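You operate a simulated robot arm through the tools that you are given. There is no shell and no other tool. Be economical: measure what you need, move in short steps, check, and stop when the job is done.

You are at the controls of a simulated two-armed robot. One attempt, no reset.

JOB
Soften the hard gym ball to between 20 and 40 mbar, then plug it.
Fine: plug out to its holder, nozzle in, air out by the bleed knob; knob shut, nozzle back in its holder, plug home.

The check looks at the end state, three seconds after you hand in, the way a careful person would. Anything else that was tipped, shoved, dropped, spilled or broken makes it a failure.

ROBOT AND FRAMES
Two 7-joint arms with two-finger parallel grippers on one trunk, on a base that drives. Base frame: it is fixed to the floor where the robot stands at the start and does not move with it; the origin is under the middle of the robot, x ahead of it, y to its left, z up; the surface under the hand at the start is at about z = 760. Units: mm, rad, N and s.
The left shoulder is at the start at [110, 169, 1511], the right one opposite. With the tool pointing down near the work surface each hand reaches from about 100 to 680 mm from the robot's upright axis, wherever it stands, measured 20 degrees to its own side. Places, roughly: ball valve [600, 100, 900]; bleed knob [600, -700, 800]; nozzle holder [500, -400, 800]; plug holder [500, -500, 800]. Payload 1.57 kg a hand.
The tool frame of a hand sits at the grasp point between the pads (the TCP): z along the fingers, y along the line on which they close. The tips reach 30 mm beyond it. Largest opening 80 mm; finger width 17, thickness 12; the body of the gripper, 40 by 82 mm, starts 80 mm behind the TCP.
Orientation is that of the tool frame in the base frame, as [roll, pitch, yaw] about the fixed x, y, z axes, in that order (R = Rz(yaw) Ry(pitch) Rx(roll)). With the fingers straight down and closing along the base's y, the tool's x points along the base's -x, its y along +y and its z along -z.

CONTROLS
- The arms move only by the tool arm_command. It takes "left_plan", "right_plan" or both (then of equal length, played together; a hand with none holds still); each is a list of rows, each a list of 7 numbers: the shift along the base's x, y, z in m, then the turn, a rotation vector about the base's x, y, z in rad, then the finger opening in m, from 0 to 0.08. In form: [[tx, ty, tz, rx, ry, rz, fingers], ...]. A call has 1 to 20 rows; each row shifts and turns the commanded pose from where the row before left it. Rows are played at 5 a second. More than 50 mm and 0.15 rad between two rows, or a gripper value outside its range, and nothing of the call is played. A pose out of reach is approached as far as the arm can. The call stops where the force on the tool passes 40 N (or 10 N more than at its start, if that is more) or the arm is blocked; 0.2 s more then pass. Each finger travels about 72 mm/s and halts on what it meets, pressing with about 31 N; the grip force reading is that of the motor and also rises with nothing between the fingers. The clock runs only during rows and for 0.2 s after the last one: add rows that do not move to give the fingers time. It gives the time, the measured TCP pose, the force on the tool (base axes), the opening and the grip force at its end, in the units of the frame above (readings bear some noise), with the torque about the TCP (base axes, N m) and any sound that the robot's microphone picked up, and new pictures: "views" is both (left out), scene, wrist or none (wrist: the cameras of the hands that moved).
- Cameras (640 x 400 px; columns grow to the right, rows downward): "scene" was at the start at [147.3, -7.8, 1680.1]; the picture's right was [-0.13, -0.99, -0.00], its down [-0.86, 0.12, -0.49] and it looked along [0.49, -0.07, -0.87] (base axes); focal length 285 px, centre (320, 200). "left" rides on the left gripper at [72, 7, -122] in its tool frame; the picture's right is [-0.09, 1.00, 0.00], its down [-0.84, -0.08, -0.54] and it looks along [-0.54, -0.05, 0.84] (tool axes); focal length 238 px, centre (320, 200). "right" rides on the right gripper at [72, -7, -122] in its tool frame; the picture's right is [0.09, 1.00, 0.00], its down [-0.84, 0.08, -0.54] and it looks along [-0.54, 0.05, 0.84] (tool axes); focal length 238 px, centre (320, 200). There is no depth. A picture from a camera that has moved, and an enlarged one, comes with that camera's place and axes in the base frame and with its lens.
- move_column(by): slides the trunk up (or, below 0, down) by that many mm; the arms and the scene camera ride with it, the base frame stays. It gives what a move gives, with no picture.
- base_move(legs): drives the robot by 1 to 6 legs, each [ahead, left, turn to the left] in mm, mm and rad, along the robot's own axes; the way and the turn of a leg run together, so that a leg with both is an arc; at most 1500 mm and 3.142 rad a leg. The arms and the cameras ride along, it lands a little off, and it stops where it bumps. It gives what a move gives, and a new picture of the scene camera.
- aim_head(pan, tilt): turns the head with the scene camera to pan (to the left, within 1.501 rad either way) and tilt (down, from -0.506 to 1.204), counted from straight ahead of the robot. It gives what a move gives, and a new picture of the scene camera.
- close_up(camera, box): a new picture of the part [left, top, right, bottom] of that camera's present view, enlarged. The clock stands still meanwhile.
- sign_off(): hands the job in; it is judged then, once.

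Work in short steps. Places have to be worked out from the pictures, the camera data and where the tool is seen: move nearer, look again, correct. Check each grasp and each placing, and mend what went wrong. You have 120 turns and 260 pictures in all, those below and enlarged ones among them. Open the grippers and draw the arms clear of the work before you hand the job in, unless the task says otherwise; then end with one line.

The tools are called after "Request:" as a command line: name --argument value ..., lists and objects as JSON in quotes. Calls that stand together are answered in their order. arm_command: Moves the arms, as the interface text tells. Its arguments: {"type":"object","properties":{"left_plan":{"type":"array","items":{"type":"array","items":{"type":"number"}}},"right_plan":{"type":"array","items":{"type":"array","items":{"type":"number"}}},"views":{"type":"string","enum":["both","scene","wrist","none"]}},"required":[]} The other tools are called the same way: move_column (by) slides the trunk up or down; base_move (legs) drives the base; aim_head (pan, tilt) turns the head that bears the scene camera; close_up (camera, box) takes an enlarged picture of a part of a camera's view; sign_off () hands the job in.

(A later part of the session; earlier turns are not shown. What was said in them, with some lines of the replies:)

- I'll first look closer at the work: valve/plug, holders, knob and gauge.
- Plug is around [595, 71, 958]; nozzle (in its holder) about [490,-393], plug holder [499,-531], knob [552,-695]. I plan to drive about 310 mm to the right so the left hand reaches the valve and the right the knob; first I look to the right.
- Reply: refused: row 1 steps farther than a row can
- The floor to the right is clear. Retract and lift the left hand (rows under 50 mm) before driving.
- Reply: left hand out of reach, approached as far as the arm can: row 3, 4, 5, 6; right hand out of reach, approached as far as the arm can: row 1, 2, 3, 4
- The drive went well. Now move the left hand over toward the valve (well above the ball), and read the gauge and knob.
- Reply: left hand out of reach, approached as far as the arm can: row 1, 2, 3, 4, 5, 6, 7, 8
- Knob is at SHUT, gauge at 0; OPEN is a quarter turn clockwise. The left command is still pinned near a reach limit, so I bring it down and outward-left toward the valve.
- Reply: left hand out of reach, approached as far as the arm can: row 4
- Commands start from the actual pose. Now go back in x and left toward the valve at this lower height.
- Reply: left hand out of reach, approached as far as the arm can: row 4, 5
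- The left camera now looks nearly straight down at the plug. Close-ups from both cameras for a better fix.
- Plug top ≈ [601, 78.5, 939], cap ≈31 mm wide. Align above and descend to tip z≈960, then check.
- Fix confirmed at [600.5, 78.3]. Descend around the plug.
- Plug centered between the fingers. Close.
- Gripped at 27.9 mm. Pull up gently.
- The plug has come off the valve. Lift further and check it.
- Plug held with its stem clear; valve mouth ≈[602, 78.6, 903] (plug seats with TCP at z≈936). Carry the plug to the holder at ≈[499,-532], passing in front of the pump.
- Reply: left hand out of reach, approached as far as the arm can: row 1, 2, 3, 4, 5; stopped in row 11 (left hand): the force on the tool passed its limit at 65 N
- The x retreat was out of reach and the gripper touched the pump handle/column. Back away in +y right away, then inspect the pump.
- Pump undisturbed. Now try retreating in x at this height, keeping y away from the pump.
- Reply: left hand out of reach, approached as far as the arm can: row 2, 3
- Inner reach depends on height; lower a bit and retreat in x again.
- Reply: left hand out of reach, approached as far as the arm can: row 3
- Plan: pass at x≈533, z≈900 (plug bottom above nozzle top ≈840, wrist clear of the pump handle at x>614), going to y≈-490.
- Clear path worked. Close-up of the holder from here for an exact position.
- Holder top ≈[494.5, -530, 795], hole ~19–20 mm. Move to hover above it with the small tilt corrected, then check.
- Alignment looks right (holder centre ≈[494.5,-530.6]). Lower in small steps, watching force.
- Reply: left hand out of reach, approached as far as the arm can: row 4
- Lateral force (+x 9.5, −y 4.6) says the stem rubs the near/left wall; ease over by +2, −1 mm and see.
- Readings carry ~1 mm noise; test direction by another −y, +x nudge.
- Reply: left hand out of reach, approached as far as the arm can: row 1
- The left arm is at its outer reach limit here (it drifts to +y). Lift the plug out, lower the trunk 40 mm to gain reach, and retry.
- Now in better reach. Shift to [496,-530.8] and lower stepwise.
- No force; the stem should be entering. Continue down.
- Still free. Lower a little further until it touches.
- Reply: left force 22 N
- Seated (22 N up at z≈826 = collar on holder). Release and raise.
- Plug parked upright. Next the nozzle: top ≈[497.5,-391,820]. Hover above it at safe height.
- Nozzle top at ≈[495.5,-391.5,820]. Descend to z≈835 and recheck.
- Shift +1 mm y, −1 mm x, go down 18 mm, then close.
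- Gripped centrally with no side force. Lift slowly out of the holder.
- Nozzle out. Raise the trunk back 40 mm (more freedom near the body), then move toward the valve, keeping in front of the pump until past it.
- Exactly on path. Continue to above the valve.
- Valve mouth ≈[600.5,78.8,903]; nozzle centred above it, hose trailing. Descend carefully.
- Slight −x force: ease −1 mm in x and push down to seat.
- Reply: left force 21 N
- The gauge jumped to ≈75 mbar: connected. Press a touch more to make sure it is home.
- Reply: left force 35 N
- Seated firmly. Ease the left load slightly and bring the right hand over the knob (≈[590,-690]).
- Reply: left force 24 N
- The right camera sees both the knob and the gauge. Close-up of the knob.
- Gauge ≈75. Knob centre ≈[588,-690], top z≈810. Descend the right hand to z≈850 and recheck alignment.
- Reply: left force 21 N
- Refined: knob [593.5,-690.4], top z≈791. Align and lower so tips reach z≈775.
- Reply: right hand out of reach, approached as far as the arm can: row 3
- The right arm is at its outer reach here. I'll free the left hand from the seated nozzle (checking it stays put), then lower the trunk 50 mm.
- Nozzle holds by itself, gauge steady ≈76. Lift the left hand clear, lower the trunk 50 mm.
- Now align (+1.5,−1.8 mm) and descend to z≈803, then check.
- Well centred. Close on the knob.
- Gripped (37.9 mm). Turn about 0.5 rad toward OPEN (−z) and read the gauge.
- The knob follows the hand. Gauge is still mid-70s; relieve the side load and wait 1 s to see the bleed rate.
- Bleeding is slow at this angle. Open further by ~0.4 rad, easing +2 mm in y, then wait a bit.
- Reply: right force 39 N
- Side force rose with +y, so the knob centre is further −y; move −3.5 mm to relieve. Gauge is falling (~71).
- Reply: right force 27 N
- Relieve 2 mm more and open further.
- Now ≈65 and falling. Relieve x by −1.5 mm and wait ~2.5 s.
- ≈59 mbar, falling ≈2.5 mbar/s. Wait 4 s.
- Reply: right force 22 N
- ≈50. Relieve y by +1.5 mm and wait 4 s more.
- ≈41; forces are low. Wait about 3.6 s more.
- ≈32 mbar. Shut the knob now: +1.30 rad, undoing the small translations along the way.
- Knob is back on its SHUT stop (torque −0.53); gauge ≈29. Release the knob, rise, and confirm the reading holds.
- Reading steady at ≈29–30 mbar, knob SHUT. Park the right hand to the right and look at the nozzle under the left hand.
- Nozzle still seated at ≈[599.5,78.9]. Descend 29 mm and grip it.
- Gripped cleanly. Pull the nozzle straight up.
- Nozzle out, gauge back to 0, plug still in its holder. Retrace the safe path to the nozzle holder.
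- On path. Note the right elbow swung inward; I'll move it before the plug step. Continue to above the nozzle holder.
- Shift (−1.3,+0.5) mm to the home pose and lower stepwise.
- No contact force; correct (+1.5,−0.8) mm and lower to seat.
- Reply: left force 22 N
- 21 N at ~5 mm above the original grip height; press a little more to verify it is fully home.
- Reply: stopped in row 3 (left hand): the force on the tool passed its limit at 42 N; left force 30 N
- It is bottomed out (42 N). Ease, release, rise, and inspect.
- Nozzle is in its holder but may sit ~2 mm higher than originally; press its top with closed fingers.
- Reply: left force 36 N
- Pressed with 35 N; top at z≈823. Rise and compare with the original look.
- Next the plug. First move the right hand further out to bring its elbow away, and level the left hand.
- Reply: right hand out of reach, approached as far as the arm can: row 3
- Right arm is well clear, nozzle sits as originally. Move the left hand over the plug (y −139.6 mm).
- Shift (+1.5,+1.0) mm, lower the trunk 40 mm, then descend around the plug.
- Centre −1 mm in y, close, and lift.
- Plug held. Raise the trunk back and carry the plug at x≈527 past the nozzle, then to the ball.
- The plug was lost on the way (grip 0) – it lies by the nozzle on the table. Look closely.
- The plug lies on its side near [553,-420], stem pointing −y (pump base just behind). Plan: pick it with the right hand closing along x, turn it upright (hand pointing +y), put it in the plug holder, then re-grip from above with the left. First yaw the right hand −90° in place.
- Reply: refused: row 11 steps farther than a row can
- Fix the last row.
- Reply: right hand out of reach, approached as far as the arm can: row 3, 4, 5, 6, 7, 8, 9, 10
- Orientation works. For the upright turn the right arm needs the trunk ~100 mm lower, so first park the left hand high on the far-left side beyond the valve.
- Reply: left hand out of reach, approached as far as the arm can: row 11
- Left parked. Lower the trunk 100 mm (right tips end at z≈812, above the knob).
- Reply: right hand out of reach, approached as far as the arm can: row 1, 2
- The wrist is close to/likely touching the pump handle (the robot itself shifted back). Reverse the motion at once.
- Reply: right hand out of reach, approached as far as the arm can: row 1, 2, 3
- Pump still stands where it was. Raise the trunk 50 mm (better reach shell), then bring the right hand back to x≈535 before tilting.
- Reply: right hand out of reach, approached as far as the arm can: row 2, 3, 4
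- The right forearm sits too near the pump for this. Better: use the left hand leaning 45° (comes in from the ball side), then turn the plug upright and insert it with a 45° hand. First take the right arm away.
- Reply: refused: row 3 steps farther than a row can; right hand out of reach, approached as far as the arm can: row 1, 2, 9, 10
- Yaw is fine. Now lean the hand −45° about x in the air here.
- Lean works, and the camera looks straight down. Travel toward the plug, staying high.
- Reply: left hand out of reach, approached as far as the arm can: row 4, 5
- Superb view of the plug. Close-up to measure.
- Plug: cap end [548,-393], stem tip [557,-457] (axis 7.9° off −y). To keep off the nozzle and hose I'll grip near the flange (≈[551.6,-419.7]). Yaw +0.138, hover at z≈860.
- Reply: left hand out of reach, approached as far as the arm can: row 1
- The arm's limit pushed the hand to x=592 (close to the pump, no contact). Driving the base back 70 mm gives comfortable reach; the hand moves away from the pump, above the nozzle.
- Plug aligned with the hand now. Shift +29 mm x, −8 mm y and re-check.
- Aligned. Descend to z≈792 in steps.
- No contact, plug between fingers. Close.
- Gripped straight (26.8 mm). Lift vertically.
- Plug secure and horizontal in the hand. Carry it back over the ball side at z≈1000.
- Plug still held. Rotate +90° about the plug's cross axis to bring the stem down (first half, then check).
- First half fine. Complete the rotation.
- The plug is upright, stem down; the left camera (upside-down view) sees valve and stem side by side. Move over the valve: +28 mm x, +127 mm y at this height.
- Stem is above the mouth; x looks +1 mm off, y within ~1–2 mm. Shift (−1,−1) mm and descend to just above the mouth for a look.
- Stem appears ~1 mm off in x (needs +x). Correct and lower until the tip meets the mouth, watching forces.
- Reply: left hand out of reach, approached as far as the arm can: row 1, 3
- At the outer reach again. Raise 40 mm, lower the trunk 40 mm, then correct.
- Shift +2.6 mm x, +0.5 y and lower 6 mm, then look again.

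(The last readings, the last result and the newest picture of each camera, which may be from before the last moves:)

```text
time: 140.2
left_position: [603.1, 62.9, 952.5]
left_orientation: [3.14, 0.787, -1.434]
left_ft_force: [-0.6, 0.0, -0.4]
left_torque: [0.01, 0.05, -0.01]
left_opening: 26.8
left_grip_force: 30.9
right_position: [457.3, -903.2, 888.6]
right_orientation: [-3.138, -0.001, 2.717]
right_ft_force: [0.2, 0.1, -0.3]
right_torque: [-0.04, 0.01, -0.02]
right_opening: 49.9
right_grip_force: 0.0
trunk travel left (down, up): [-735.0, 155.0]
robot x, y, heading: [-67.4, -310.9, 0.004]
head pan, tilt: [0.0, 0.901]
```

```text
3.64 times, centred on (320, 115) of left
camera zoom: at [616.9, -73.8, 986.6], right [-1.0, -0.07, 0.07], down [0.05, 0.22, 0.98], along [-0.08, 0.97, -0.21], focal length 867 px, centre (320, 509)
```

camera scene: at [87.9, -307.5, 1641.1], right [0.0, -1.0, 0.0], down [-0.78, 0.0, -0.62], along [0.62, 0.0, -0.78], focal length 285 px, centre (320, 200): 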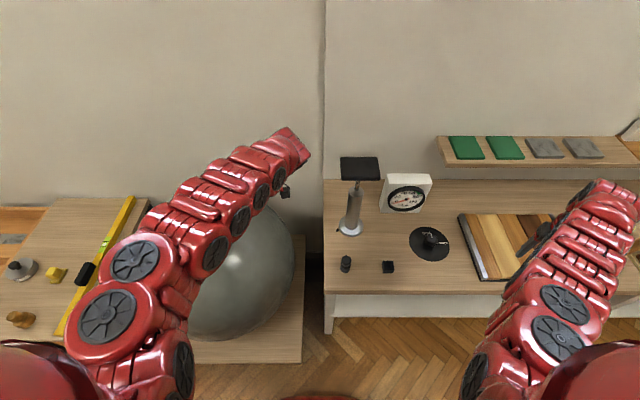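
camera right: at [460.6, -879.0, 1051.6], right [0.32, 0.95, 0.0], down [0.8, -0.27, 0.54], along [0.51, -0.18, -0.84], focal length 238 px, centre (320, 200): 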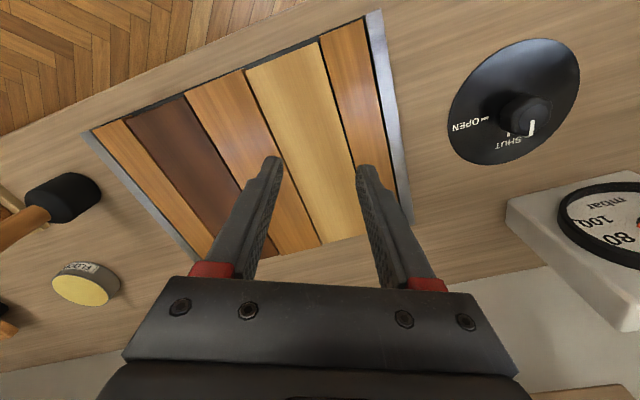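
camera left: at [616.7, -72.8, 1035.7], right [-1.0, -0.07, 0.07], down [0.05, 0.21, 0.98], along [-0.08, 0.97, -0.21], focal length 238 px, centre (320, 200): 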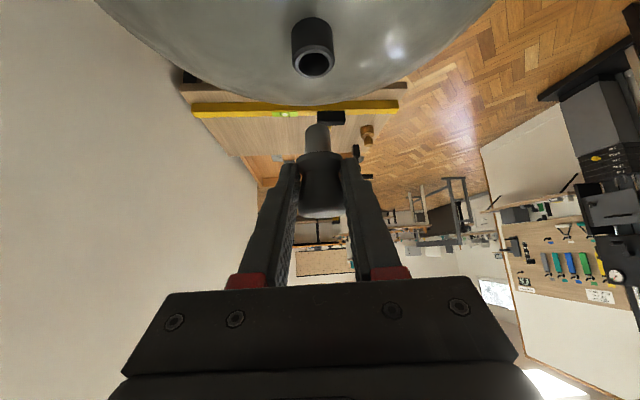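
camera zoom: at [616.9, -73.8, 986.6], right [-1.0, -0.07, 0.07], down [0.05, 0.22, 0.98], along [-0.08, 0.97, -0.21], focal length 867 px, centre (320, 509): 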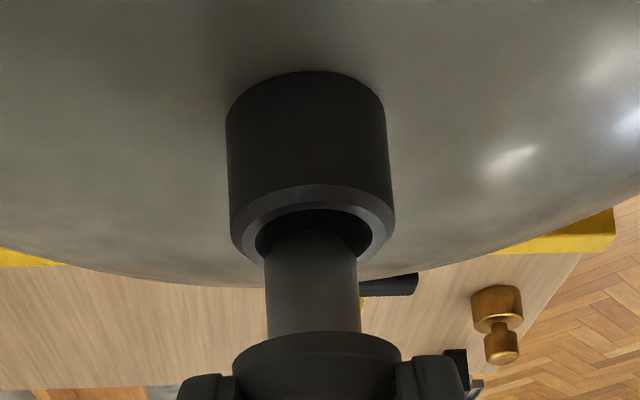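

x is now within ~0.5 mm. Lower 4 mm more and check force and view.

Request:
arm_command --left_plan '[[-0.0005, 0, -0.002, 0, 0, 0, 0.018], [0, 0, -0.002, 0, 0, 0, 0.018], [0, 0, 0, 0, 0, 0, 0.018]]' --views "none"

Request:
close_up --camera "left" --box '[264, 60, 376, 170]'

```text
time: 141.0
left_position: [603.3, 62.8, 948.8]
left_orientation: [3.139, 0.788, -1.436]
left_ft_force: [-0.1, 0.0, -1.1]
left_torque: [-0.02, -0.01, -0.02]
left_opening: 26.9
left_grip_force: 31.0
right_position: [457.0, -904.2, 889.2]
right_orientation: [-3.14, 0.001, 2.719]
right_ft_force: [0.1, 0.0, 0.1]
right_torque: [-0.01, 0.02, -0.01]
right_opening: 50.1
right_grip_force: 0.0
trunk travel left (down, up): [-735.0, 155.0]
robot x, y, heading: [-67.1, -310.2, 0.005]
head pan, tilt: [0.0, 0.901]
```

```text
3.64 times, centred on (320, 115) of left
camera zoom: at [616.2, -73.8, 982.2], right [-1.0, -0.07, 0.07], down [0.05, 0.22, 0.98], along [-0.08, 0.97, -0.21], focal length 867 px, centre (320, 509)
```

zoom: 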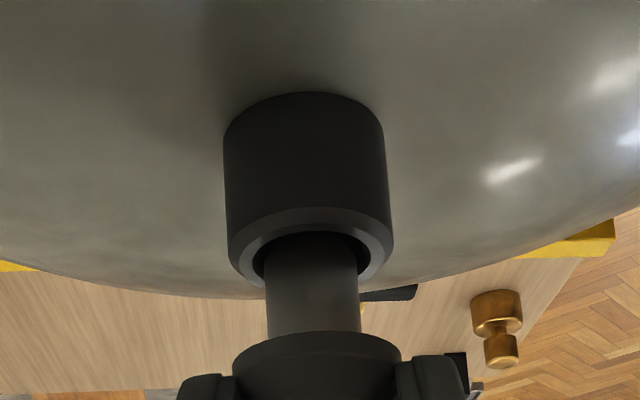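

Still free and converging well. Lower 3 mm more.

Request:
arm_command --left_plan '[[0, 0, -0.0015, 0, 0, 0, 0.018], [0, 0, -0.0015, 0, 0, 0, 0.018], [0, 0, 0, 0, 0, 0, 0.018]]' --views "none"

Request:
close_up --camera "left" --box '[264, 60, 376, 170]'

```text
time: 141.8
left_position: [602.9, 64.9, 943.7]
left_orientation: [3.14, 0.788, -1.434]
left_ft_force: [0.1, 0.1, 0.1]
left_torque: [0.0, 0.01, 0.0]
left_opening: 27.1
left_grip_force: 31.0
right_position: [457.8, -904.2, 888.0]
right_orientation: [-3.139, 0.0, 2.717]
right_ft_force: [-0.2, 0.4, 0.1]
right_torque: [-0.01, 0.0, -0.02]
right_opening: 50.0
right_grip_force: 0.0
trunk travel left (down, up): [-735.0, 155.0]
robot x, y, heading: [-65.3, -309.6, 0.004]
head pan, tilt: [0.0, 0.901]
```

```text
3.64 times, centred on (320, 115) of left
camera zoom: at [616.4, -73.8, 979.4], right [-1.0, -0.07, 0.07], down [0.05, 0.22, 0.98], along [-0.08, 0.97, -0.21], focal length 867 px, centre (320, 509)
```

zoom: 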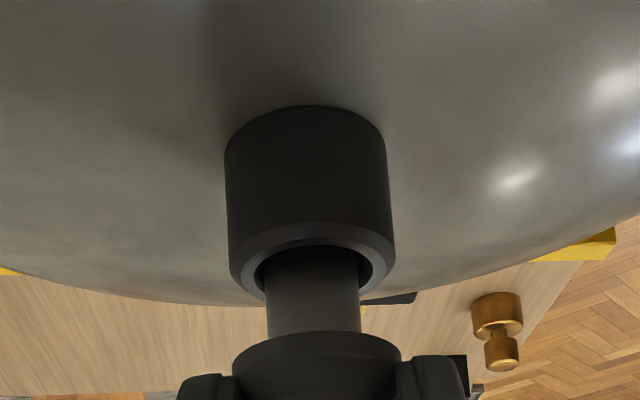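

The stem is entering the mouth, centred. Continue pushing down in small steps.

Request:
arm_command --left_plan '[[0, 0, -0.003, 0, 0, 0, 0.018], [0, 0, -0.003, 0, 0, 0, 0.018], [0, 0, -0.003, 0, 0, 0, 0.018], [0, 0, 0, 0, 0, 0, 0.018]]' --views "none"

Request:
close_up --camera "left" --box '[264, 60, 376, 170]'

```text
time: 142.8
left_position: [601.5, 61.8, 935.6]
left_orientation: [-3.14, 0.786, -1.435]
left_ft_force: [0.0, -1.2, -1.0]
left_torque: [-0.03, 0.01, 0.01]
left_opening: 26.9
left_grip_force: 31.0
right_position: [458.0, -904.1, 888.2]
right_orientation: [-3.141, -0.001, 2.717]
right_ft_force: [-0.1, -1.1, -0.9]
right_torque: [0.02, -0.01, 0.0]
right_opening: 50.0
right_grip_force: 0.1
trunk travel left (down, up): [-735.0, 155.0]
robot x, y, heading: [-66.3, -309.8, -0.0]
head pan, tilt: [0.0, 0.901]
```

```text
3.64 times, centred on (320, 115) of left
camera zoom: at [616.1, -74.2, 970.3], right [-1.0, -0.07, 0.07], down [0.05, 0.22, 0.98], along [-0.08, 0.97, -0.21], focal length 867 px, centre (320, 509)
```

zoom: 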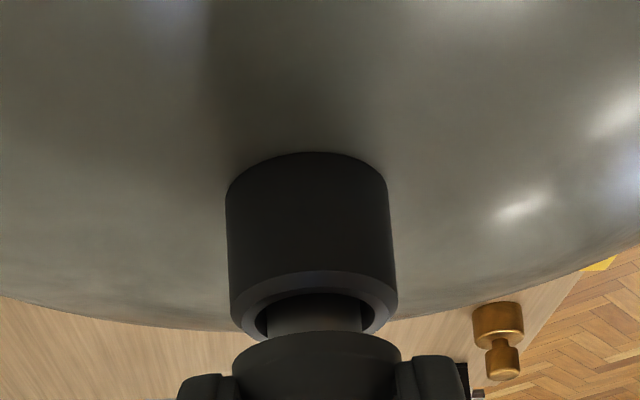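

Inserting freely. Continue until the flange meets the mouth.

Request:
arm_command --left_plan '[[0, 0, -0.003, 0, 0, 0, 0.018], [0, 0, -0.003, 0, 0, 0, 0.018], [0, 0, -0.002, 0, 0, 0, 0.018], [0, 0, 0, 0, 0, 0, 0.018]]' --views "none"

Request:
close_up --camera "left" --box '[264, 80, 376, 190]'

```text
time: 143.8
left_position: [602.4, 63.3, 927.6]
left_orientation: [-3.139, 0.788, -1.433]
left_ft_force: [0.8, -0.2, 7.1]
left_torque: [0.21, 0.0, -0.02]
left_opening: 26.9
left_grip_force: 31.0
right_position: [457.9, -903.0, 888.8]
right_orientation: [-3.14, 0.0, 2.718]
right_ft_force: [-0.4, 0.4, -0.7]
right_torque: [0.02, 0.01, -0.03]
right_opening: 50.3
right_grip_force: 0.0
trunk travel left (down, up): [-735.0, 155.0]
robot x, y, heading: [-70.8, -311.8, -0.001]
head pan, tilt: [0.0, 0.901]
```

```text
3.64 times, centred on (320, 135) of left
camera zoom: at [615.9, -74.0, 963.3], right [-1.0, -0.07, 0.06], down [0.05, 0.21, 0.98], along [-0.08, 0.97, -0.21], focal length 867 px, centre (320, 436)
```

zoom: 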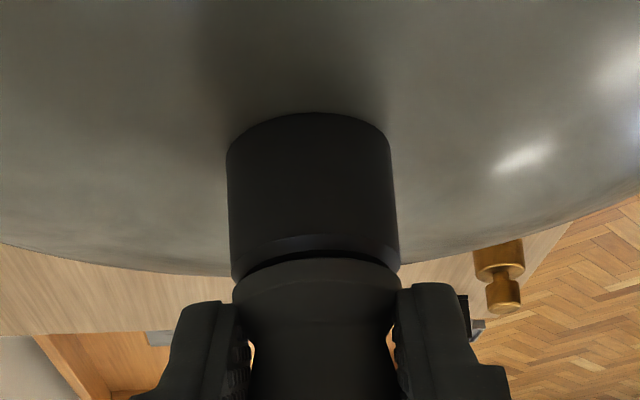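

Flange is at the mouth (7 N). Press ~2–3 mm more.

Request:
arm_command --left_plan '[[0, 0, -0.0015, 0, 0, 0, 0.018], [0, 0, -0.0015, 0, 0, 0, 0.018], [0, 0, 0, 0, 0, 0, 0.018]]' --views "none"

Request:
close_up --camera "left" --box '[264, 80, 376, 190]'

```text
time: 144.6
left_position: [602.4, 62.6, 928.9]
left_orientation: [-3.136, 0.791, -1.428]
left_ft_force: [1.9, 3.0, 24.1]
left_torque: [0.54, 0.01, -0.06]
left_opening: 27.0
left_grip_force: 30.9
right_position: [455.8, -904.6, 888.6]
right_orientation: [-3.141, 0.002, 2.716]
right_ft_force: [0.4, 0.6, -1.2]
right_torque: [0.02, -0.04, 0.02]
right_opening: 49.9
right_grip_force: 0.1
trunk travel left (down, up): [-735.0, 155.0]
robot x, y, heading: [-70.3, -312.2, 0.004]
head pan, tilt: [0.0, 0.901]
```

```text
3.64 times, centred on (320, 135) of left
camera zoom: at [615.4, -74.3, 962.9], right [-1.0, -0.07, 0.06], down [0.04, 0.21, 0.98], along [-0.08, 0.97, -0.21], focal length 867 px, centre (320, 436)
```

zoom: 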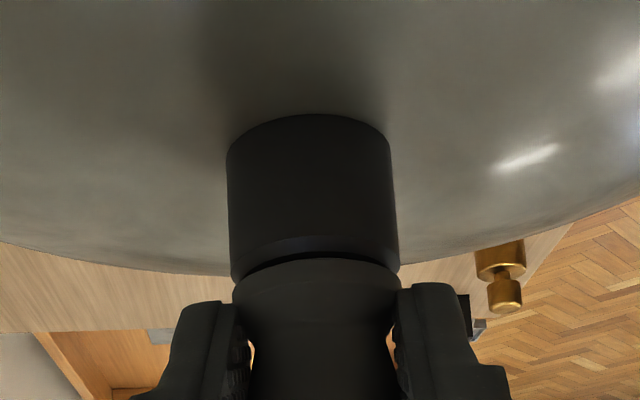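

Seated (24 N, no more travel). Ease, open, and retreat along the hand's own axis.

Request:
arm_command --left_plan '[[0, 0, 0.0015, 0, 0, 0, 0.02], [0, 0, 0, 0, 0, 0, 0.035], [0, 0, 0, 0, 0, 0, 0.055], [0, 0, 0, 0, 0, 0, 0.06], [0.003, -0.021, 0.021, 0, 0, 0, 0.06], [0.003, -0.028, 0.028, 0, 0, 0, 0.06], [0.003, -0.028, 0.028, 0, 0, 0, 0.06], [0, 0, 0, 0, 0, 0, 0.06]]' --views "both"

Request:
close_up --camera "left" --box '[240, 40, 400, 180]'

```text
time: 146.4
left_position: [611.7, -15.2, 1003.1]
left_orientation: [3.141, 0.787, -1.434]
left_ft_force: [0.2, 0.6, 0.7]
left_torque: [0.0, 0.01, -0.01]
left_opening: 59.8
left_grip_force: 0.1
right_position: [458.1, -904.2, 888.7]
right_orientation: [-3.141, 0.0, 2.717]
right_ft_force: [0.4, -0.3, 0.2]
right_torque: [0.02, -0.01, 0.01]
right_opening: 49.8
right_grip_force: 0.1
trunk travel left (down, up): [-735.0, 155.0]
robot x, y, heading: [-70.4, -309.9, 0.004]
head pan, tilt: [0.0, 0.901]
camera scene: at [88.0, -307.6, 1601.0], right [0.0, -1.0, 0.0], down [-0.78, 0.0, -0.62], along [0.62, 0.0, -0.78], focal length 285 px, centre (320, 200)
camera left: at [625.6, -152.1, 1038.1], right [-1.0, -0.07, 0.07], down [0.05, 0.22, 0.98], along [-0.09, 0.97, -0.21], focal length 238 px, centre (320, 200)
```

scene: 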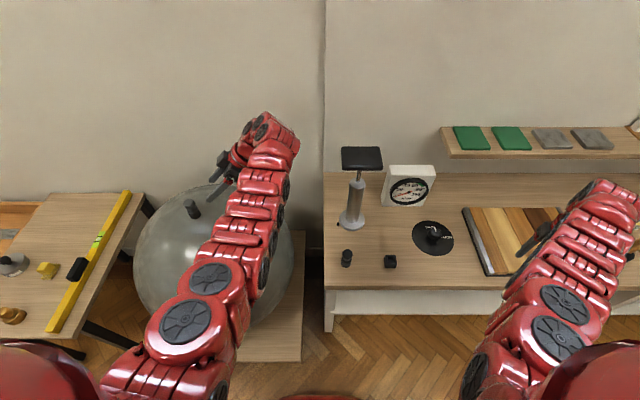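
left: 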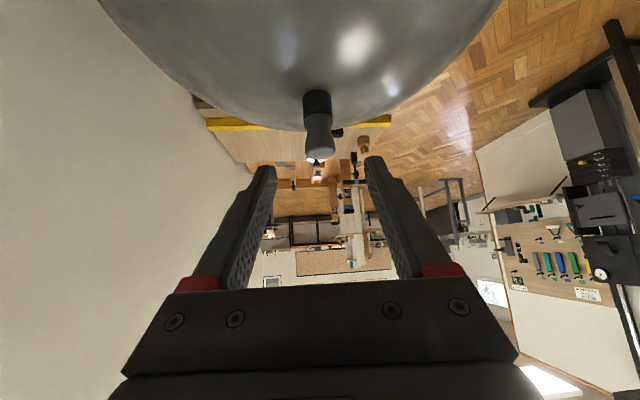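

```text
2.86 times, centred on (320, 110) of left
camera zoom: at [625.6, -152.1, 1038.1], right [-1.0, -0.07, 0.07], down [0.05, 0.22, 0.98], along [-0.09, 0.97, -0.21], focal length 681 px, centre (320, 457)
```

zoom: 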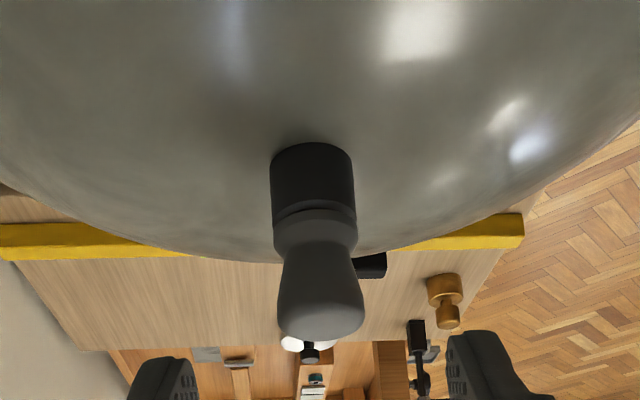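

Plug sits upright and flush. Check from the scene camera: plug, nozzle, knob, pump.

Request:
close_up --camera "scene" --box '[155, 180, 227, 230]'

Request:
close_up --camera "scene" --box '[320, 140, 480, 280]'

```text
8.00 times, centred on (191, 205) of scene
camera zoom: at [88.0, -307.6, 1601.0], right [0.0, -1.0, 0.0], down [-0.78, 0.0, -0.62], along [0.62, 0.0, -0.78], focal length 2283 px, centre (1352, 160)
```

zoom: 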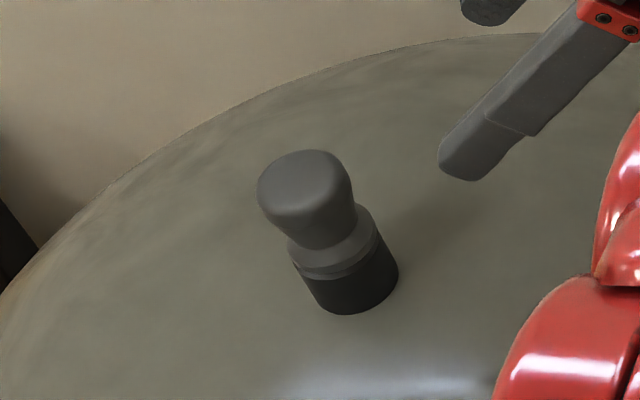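

```text
2.86 times, centred on (400, 210) of scene
camera zoom: at [88.0, -307.6, 1601.0], right [0.0, -1.0, 0.0], down [-0.78, 0.0, -0.62], along [0.62, 0.0, -0.78], focal length 815 px, centre (91, 171)
```

zoom: 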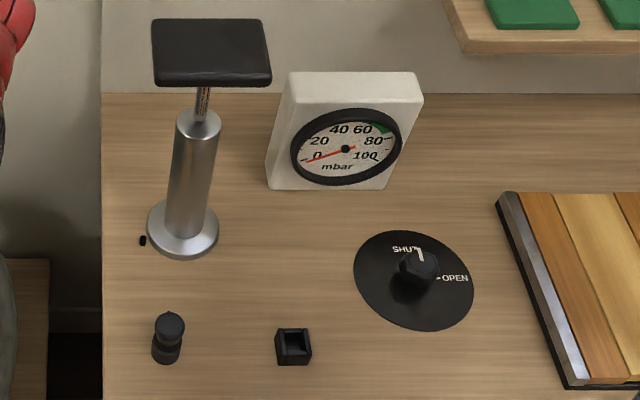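

Everything in place: plug home, nozzle in holder, knob SHUT, gauge 0, pump standing. Lift both hands and back the robot away.

Request:
arm_command --left_plan '[[0, -0.01, 0.03, 0, 0, 0, 0.08], [0, -0.01, 0.03, 0, 0, 0, 0.08], [0, 0, 0.03, 0, 0, 0, 0.08], [0, 0, 0, 0, 0, 0, 0.08]]' --right_plan '[[0, 0, 0.03, 0, 0, 0, 0.08], [0, 0, 0.03, 0, 0, 0, 0.08], [0, 0, 0.02, 0, 0, 0, 0.08], [0, 0, 0, 0, 0, 0, 0.08]]' --views "none"

Request:
base_move --legs '[[-200, 0, 0]]'

Request:
close_up --camera "scene" --box '[130, 130, 450, 330]'

```text
time: 147.4
left_position: [611.4, -34.6, 1094.1]
left_orientation: [3.14, 0.786, -1.435]
left_ft_force: [-0.9, -0.4, -1.0]
left_torque: [-0.03, 0.01, -0.03]
left_opening: 80.1
left_grip_force: 0.1
right_position: [457.6, -902.7, 968.7]
right_orientation: [-3.139, 0.0, 2.718]
right_ft_force: [0.0, -0.3, 0.3]
right_torque: [0.0, 0.01, -0.01]
right_opening: 79.9
right_grip_force: 0.1
trunk travel left (down, up): [-735.0, 155.0]
robot x, y, heading: [-72.7, -307.7, 0.006]
head pan, tilt: [0.0, 0.901]
```

```text
time: 149.0
left_position: [412.6, -32.9, 1093.0]
left_orientation: [3.14, 0.787, -1.432]
left_ft_force: [0.1, -0.3, -0.3]
left_torque: [0.01, -0.03, -0.02]
left_opening: 79.7
left_grip_force: 0.1
right_position: [257.8, -904.2, 969.5]
right_orientation: [-3.139, -0.001, 2.719]
right_ft_force: [0.9, 0.4, -0.3]
right_torque: [-0.01, 0.02, -0.02]
right_opening: 79.9
right_grip_force: 0.0
trunk travel left (down, up): [-735.0, 155.0]
robot x, y, heading: [-269.8, -306.3, -0.002]
head pan, tilt: [0.0, 0.901]
camera scene: at [-111.7, -308.4, 1601.0], right [0.0, -1.0, 0.0], down [-0.78, 0.0, -0.62], along [0.62, 0.0, -0.78], focal length 285 px, centre (320, 200)
```

scene: 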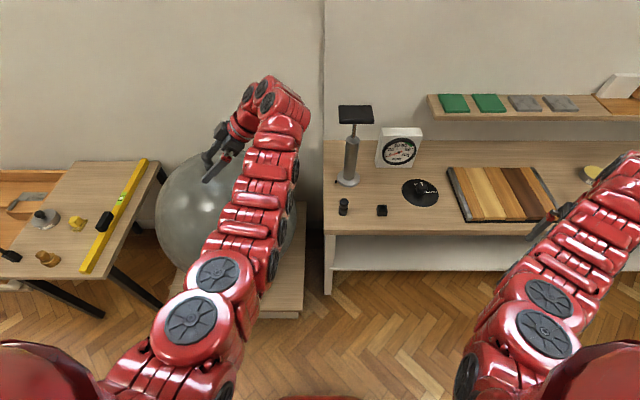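

```text
2.00 times, centred on (290, 230) of scene
camera zoom: at [-111.7, -308.4, 1601.0], right [0.0, -1.0, 0.0], down [-0.78, 0.0, -0.62], along [0.62, 0.0, -0.78], focal length 571 px, centre (380, 140)
```

zoom: 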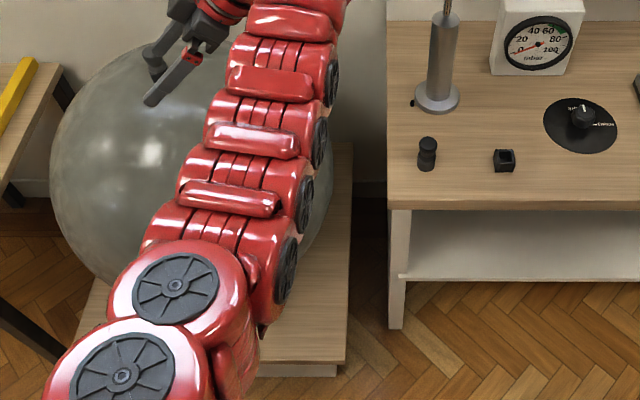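

The robot is clear, the grippers are open and nothing else has been disturbed, so I hand the job in.

Request:
sign_off

```text
The job is handed in.
```

The ball is down to about 29–30 mbar by the gauge and plugged, the knob is shut and the nozzle is back in its holder; on the way I dropped the plug on the table once and bumped the pump, which stayed standing in place.
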